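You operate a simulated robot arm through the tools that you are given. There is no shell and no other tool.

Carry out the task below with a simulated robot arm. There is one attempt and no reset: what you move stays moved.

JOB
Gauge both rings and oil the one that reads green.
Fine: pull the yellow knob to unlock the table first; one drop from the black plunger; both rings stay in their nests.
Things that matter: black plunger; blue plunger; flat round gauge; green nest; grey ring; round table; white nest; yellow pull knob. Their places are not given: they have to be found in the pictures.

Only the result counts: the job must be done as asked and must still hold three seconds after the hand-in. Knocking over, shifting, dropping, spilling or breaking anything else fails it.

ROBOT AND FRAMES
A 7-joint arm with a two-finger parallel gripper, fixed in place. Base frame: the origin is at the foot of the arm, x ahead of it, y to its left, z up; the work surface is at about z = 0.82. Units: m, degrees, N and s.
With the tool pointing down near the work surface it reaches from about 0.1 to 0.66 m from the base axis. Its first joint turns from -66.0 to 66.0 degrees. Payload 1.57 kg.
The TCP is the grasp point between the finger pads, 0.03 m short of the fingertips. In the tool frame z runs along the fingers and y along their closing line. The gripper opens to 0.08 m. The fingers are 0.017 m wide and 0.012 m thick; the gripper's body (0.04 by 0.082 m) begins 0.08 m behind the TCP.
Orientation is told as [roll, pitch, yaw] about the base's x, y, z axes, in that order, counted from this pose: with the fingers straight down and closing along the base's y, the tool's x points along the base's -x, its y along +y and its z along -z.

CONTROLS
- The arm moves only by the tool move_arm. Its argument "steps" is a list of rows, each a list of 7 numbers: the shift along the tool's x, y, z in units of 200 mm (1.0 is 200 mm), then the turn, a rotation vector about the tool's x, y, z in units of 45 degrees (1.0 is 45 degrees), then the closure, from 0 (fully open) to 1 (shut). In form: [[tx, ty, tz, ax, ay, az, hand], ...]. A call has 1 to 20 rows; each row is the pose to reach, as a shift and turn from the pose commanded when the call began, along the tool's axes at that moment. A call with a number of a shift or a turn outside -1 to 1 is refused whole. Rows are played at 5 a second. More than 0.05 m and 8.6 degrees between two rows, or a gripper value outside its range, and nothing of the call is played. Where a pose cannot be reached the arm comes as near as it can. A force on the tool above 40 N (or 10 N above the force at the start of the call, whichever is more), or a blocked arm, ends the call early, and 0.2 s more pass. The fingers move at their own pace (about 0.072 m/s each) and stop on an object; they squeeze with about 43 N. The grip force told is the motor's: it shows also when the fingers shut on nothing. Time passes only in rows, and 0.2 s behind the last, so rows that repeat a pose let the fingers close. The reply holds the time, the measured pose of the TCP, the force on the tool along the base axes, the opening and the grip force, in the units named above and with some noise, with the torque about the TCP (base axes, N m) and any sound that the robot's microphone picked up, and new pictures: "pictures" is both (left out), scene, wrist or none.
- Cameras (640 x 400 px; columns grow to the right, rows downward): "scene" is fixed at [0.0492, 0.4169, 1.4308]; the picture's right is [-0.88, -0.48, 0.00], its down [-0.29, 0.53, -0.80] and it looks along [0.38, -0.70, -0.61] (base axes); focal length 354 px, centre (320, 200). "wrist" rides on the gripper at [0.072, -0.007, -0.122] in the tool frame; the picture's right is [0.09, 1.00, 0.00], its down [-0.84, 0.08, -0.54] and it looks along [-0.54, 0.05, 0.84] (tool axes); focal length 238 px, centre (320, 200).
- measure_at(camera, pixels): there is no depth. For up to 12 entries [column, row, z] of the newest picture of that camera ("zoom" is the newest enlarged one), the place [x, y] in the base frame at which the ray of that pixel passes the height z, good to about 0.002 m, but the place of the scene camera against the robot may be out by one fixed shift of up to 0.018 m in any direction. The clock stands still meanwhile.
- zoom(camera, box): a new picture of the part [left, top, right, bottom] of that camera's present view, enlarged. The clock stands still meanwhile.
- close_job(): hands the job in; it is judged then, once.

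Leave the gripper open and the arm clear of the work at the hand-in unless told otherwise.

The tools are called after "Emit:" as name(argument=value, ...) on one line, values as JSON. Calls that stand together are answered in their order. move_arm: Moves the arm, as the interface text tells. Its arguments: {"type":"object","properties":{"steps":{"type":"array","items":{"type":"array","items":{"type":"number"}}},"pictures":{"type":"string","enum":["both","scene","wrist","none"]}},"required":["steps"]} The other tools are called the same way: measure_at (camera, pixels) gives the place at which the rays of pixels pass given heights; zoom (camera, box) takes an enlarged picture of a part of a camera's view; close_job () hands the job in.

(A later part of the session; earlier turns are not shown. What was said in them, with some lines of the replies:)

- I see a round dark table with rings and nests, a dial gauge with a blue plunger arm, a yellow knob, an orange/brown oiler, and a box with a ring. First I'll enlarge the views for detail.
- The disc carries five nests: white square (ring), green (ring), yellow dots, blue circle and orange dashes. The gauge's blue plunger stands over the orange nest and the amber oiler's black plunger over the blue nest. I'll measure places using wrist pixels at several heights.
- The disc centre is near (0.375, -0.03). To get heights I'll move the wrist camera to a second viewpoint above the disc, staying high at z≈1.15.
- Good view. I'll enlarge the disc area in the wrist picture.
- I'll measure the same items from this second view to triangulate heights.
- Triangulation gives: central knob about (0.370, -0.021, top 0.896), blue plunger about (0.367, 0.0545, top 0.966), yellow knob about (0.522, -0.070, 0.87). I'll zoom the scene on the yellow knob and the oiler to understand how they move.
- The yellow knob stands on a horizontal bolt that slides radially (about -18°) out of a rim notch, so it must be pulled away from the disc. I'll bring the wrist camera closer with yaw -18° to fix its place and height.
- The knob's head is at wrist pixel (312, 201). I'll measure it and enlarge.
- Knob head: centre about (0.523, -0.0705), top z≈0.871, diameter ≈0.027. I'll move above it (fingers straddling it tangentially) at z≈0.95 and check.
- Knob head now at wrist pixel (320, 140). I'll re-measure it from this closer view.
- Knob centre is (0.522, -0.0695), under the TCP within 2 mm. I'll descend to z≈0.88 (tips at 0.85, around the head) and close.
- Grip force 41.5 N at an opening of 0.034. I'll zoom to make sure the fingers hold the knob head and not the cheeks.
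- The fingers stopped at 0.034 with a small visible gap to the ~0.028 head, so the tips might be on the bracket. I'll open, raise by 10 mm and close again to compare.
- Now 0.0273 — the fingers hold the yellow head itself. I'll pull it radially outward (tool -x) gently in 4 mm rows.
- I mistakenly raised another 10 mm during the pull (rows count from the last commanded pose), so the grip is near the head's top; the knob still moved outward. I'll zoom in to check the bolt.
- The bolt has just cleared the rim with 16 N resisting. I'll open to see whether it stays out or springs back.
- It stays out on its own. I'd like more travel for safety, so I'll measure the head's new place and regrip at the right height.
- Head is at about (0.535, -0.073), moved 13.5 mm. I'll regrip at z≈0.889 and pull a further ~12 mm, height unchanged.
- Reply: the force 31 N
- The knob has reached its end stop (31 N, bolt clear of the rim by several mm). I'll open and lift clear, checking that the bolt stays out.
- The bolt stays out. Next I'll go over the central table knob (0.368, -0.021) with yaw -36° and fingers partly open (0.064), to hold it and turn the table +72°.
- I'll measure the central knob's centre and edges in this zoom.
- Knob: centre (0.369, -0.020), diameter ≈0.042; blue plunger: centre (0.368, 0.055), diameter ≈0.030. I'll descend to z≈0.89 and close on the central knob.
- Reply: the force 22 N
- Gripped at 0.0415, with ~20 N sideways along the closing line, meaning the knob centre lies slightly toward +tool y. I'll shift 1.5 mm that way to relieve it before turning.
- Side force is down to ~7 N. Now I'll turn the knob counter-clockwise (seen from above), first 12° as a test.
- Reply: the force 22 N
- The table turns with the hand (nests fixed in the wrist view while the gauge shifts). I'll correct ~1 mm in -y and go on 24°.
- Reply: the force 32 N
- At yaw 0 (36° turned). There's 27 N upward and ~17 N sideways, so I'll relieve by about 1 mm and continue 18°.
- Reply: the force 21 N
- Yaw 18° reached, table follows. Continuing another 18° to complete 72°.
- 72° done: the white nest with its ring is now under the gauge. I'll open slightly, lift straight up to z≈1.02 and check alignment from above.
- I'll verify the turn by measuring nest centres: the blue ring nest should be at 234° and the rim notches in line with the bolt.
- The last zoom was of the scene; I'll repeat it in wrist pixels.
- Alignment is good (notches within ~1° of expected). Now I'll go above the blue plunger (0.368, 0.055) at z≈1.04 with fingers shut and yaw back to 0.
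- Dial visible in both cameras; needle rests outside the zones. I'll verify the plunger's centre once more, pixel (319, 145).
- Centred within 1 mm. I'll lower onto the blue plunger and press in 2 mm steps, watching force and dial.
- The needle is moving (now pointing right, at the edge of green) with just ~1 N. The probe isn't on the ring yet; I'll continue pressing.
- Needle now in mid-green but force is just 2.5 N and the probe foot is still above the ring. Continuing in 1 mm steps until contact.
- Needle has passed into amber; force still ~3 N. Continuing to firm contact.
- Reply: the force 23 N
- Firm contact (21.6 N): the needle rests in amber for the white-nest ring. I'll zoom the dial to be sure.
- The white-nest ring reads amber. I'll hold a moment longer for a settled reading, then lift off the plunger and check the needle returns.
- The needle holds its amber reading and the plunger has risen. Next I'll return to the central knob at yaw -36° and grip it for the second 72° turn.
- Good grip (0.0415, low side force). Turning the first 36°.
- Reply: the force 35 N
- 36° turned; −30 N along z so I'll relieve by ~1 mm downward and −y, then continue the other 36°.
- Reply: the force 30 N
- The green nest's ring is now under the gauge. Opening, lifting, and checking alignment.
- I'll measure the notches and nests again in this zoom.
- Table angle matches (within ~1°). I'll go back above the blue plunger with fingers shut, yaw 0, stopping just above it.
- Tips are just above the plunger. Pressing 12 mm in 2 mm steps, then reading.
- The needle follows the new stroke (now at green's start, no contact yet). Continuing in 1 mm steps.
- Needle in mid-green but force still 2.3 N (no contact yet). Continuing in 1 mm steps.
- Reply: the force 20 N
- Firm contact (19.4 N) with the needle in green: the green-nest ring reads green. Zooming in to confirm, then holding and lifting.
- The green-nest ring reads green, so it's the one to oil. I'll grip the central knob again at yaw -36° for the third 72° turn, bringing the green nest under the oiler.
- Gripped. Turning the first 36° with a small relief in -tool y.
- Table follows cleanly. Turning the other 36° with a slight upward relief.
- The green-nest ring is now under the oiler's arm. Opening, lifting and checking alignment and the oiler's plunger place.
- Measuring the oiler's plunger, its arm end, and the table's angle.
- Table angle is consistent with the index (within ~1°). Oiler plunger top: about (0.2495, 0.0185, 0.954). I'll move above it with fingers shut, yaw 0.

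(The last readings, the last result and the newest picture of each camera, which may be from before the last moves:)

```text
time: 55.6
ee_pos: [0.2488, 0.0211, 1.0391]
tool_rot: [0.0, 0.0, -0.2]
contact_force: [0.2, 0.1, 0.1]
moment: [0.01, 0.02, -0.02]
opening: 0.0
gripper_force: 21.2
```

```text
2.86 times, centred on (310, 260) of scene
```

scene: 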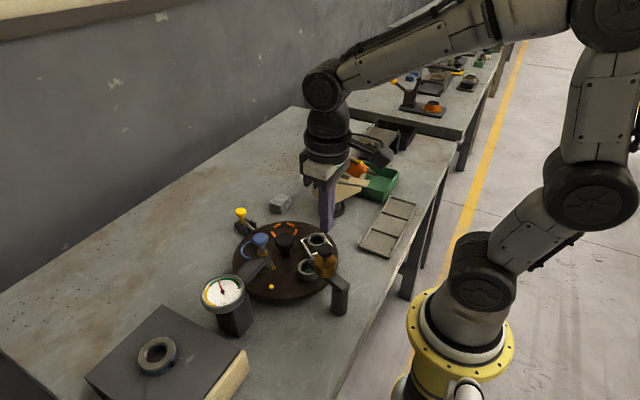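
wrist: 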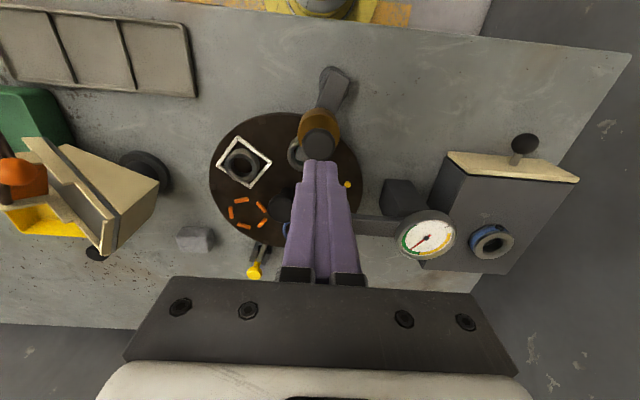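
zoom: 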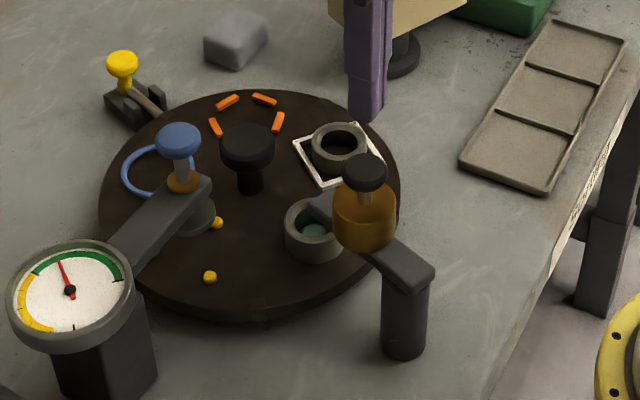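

Plunger top at wrist (319, 143). I'll measure its centre from this view.

Emit:
zoom(camera="wrist", box=[260, 60, 380, 180])

Emit:
measure_at(camera="wrist", pixels=[[319, 143, 0.954], [319, 143, 0.96], [301, 143, 0.954], [338, 143, 0.954]])

```text
3.33 times, centred on (320, 120) of wrist
```

zoom: 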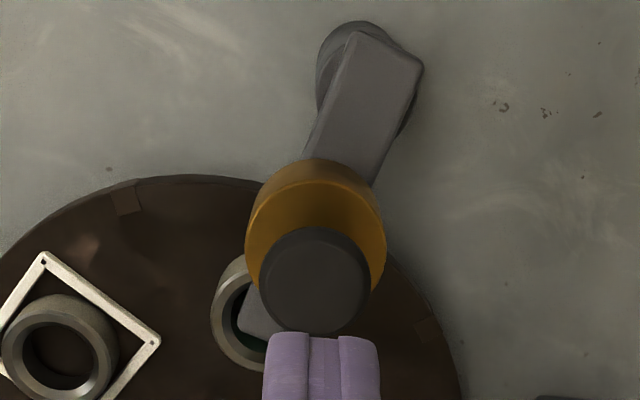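

```text
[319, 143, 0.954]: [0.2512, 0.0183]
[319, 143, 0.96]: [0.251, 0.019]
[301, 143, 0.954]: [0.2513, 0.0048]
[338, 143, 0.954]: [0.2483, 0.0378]
```

Centre ≈ (0.251, 0.018). I'll shift 3 mm, lower to the plunger and begin pressing in 2 mm steps.

Emit:
move_arm(steps=[[-0.011, -0.014, 0.05, 0, 0, 0, 1], [-0.011, -0.014, 0.15, 0, 0, 0, 1], [-0.011, -0.014, 0.24, 0, 0, 0, 1], [-0.011, -0.014, 0.26, 0, 0, 0, 1], [-0.011, -0.014, 0.27, 0, 0, 0, 1], [-0.011, -0.014, 0.28, 0, 0, 0, 1]])

Emit:
zoom(camera="scene", box=[240, 190, 380, 330])

```text
time: 57.0
ee_pos: [0.2527, 0.0155, 0.9847]
tool_rot: [0.0, -0.2, 0.0]
contact_force: [1.4, 0.2, 1.6]
moment: [-0.02, -0.04, 0.0]
opening: 0.0
gripper_force: 21.3
```

scene: 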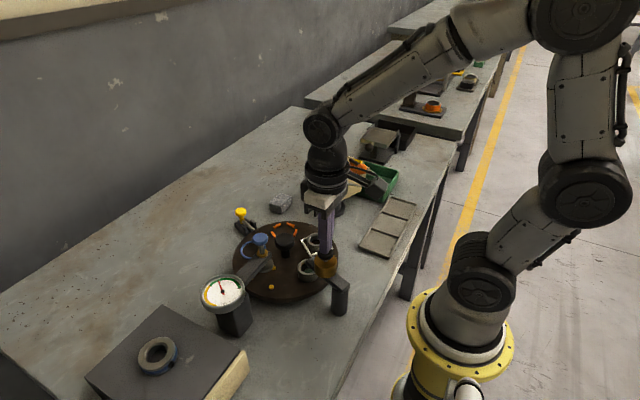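
wrist: 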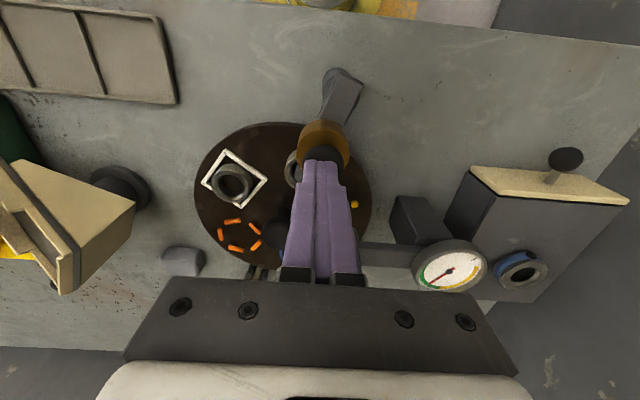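

```text
2.86 times, centred on (310, 260) of scene
```

zoom: 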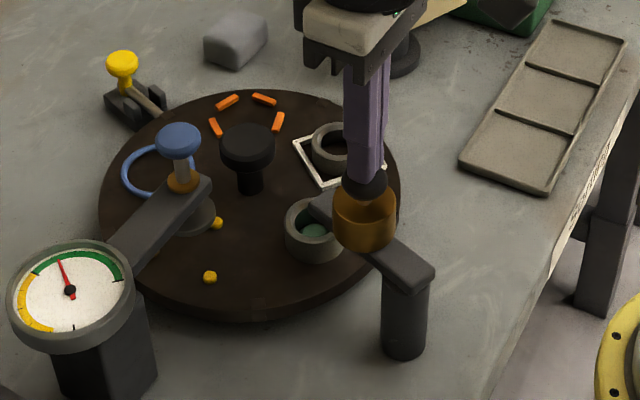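

Contact beginning (1.6 N). Pressing further in 2 mm steps.

Emit:
move_arm(steps=[[0, 0.005, 0.01, 0, 0, 0, 1], [0, 0.005, 0.02, 0, 0, 0, 1], [0, 0.005, 0.03, 0, 0, 0, 1], [0, 0.005, 0.04, 0, 0, 0, 1]])

Emit:
zoom(camera="scene", box=[240, 190, 380, 330])

```text
time: 58.0
ee_pos: [0.2514, 0.017, 0.978]
tool_rot: [0.0, 0.0, 0.1]
contact_force: [-6.1, 3.5, 14.9]
moment: [0.12, 0.2, 0.02]
opening: 0.0001
gripper_force: 21.6
heard: click
```

scene: 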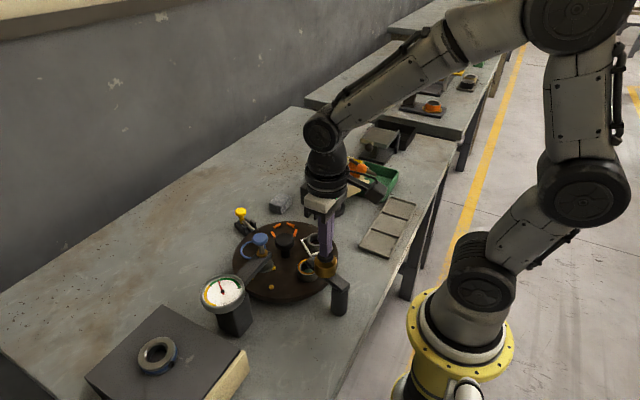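
wrist: 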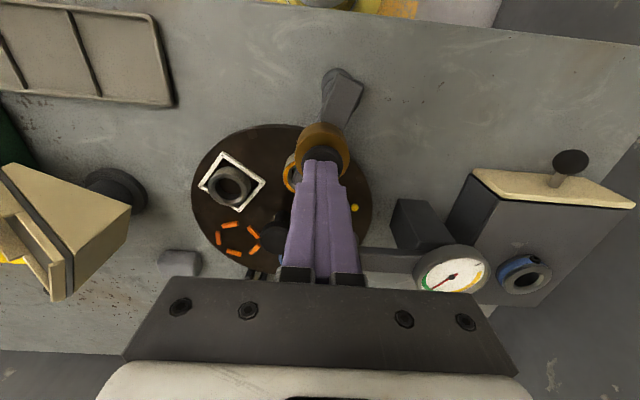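

```text
2.86 times, centred on (310, 260) of scene
```

zoom: 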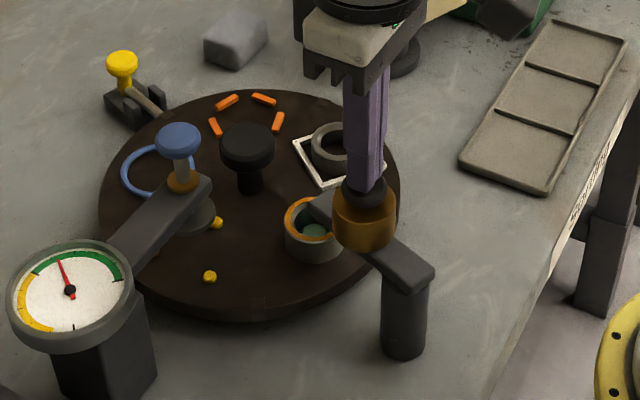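

Click heard, and the green-nest ring's face now shows amber oil: one drop given. I'll lift straight off, with no second press.

Emit:
move_arm(steps=[[0, 0.005, -0.02, 0, 0, 0, 1], [0, 0.005, -0.1, 0, 0, 0, 1], [0, 0.005, -0.25, 0, 0, 0, 1], [0, 0.005, -0.45, 0, 0, 0, 1], [0, 0.005, -0.65, 0, 0, 0, 1], [0, 0.005, -0.85, 0, 0, 0, 1], [0, 0.005, -0.85, 0, 0, 0, 0], [0, 0.005, -0.85, 0, 0, 0, 0], [0, 0.005, -0.85, 0, 0, 0, 0]])

Emit:
zoom(camera="scene", box=[190, 190, 370, 350])

Emit:
zoom(camera="wrist", box=[180, 80, 480, 270])

```text
time: 60.0
ee_pos: [0.2527, 0.0178, 1.1455]
tool_rot: [0.0, -0.1, -0.1]
contact_force: [-0.5, 0.8, -0.6]
moment: [-0.02, 0.04, -0.02]
opening: 0.0799
gripper_force: 0.0
```

scene: 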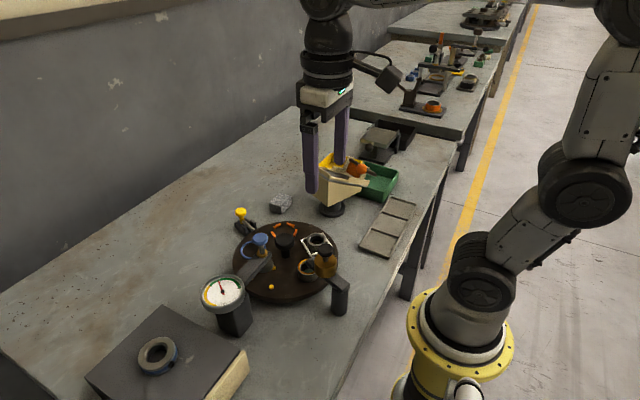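
wrist: 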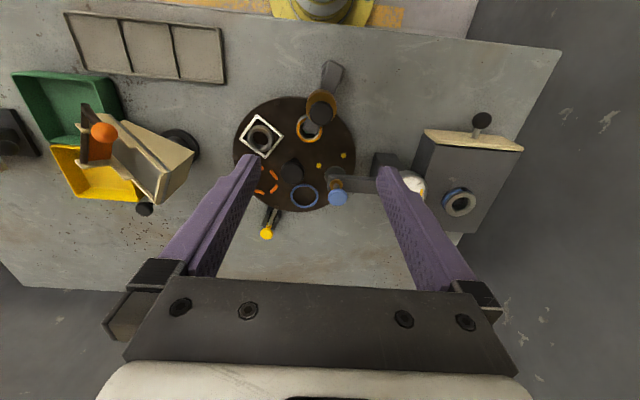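

```text
2.50 times, centred on (280, 270) of scene
```

zoom: 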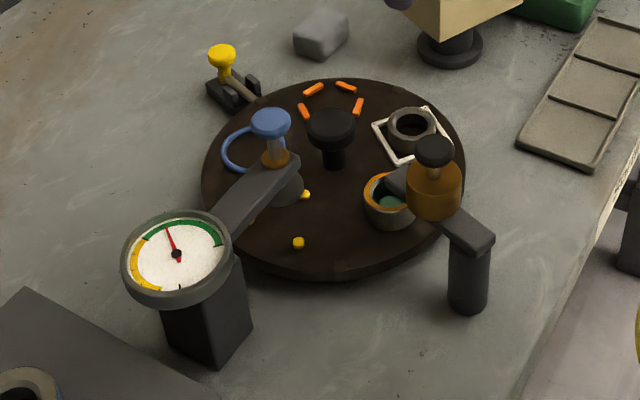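

```text
2.11 times, centred on (330, 175) of wrist
```

zoom: 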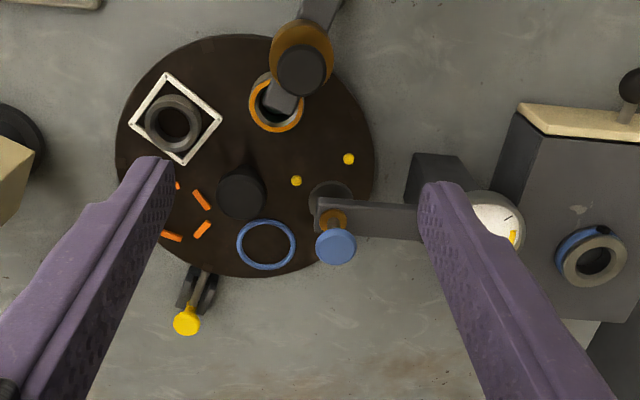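

The green-nest ring is oiled with one drop, both rings are in their nests, the dial shows the green reading, and the arm is clear and open. Handing in.

Emit:
close_job()

```text
The job is handed in.
```

I gauged both rings and oiled the green-nest ring, which read green, with one drop. The job is handed in, but no verdict came back.

- **Unlocking:** I pulled the yellow knob out to its stop. The bolt stayed clear of the table, and I did not push it back in afterwards.
- **Gauging:** The white-nest ring read amber and the green-nest ring read green. In both cases I pressed the blue plunger until it met the ring firmly, at about 20 N.
- **Oiling:** I turned the green nest under the oiler and pressed the black plunger once. I heard one click, and the ring's top face then showed oil.
- **End state:** In the last pictures both rings sit in their nests and nothing else appears to have moved. The gripper is open and the arm is clear of the work.
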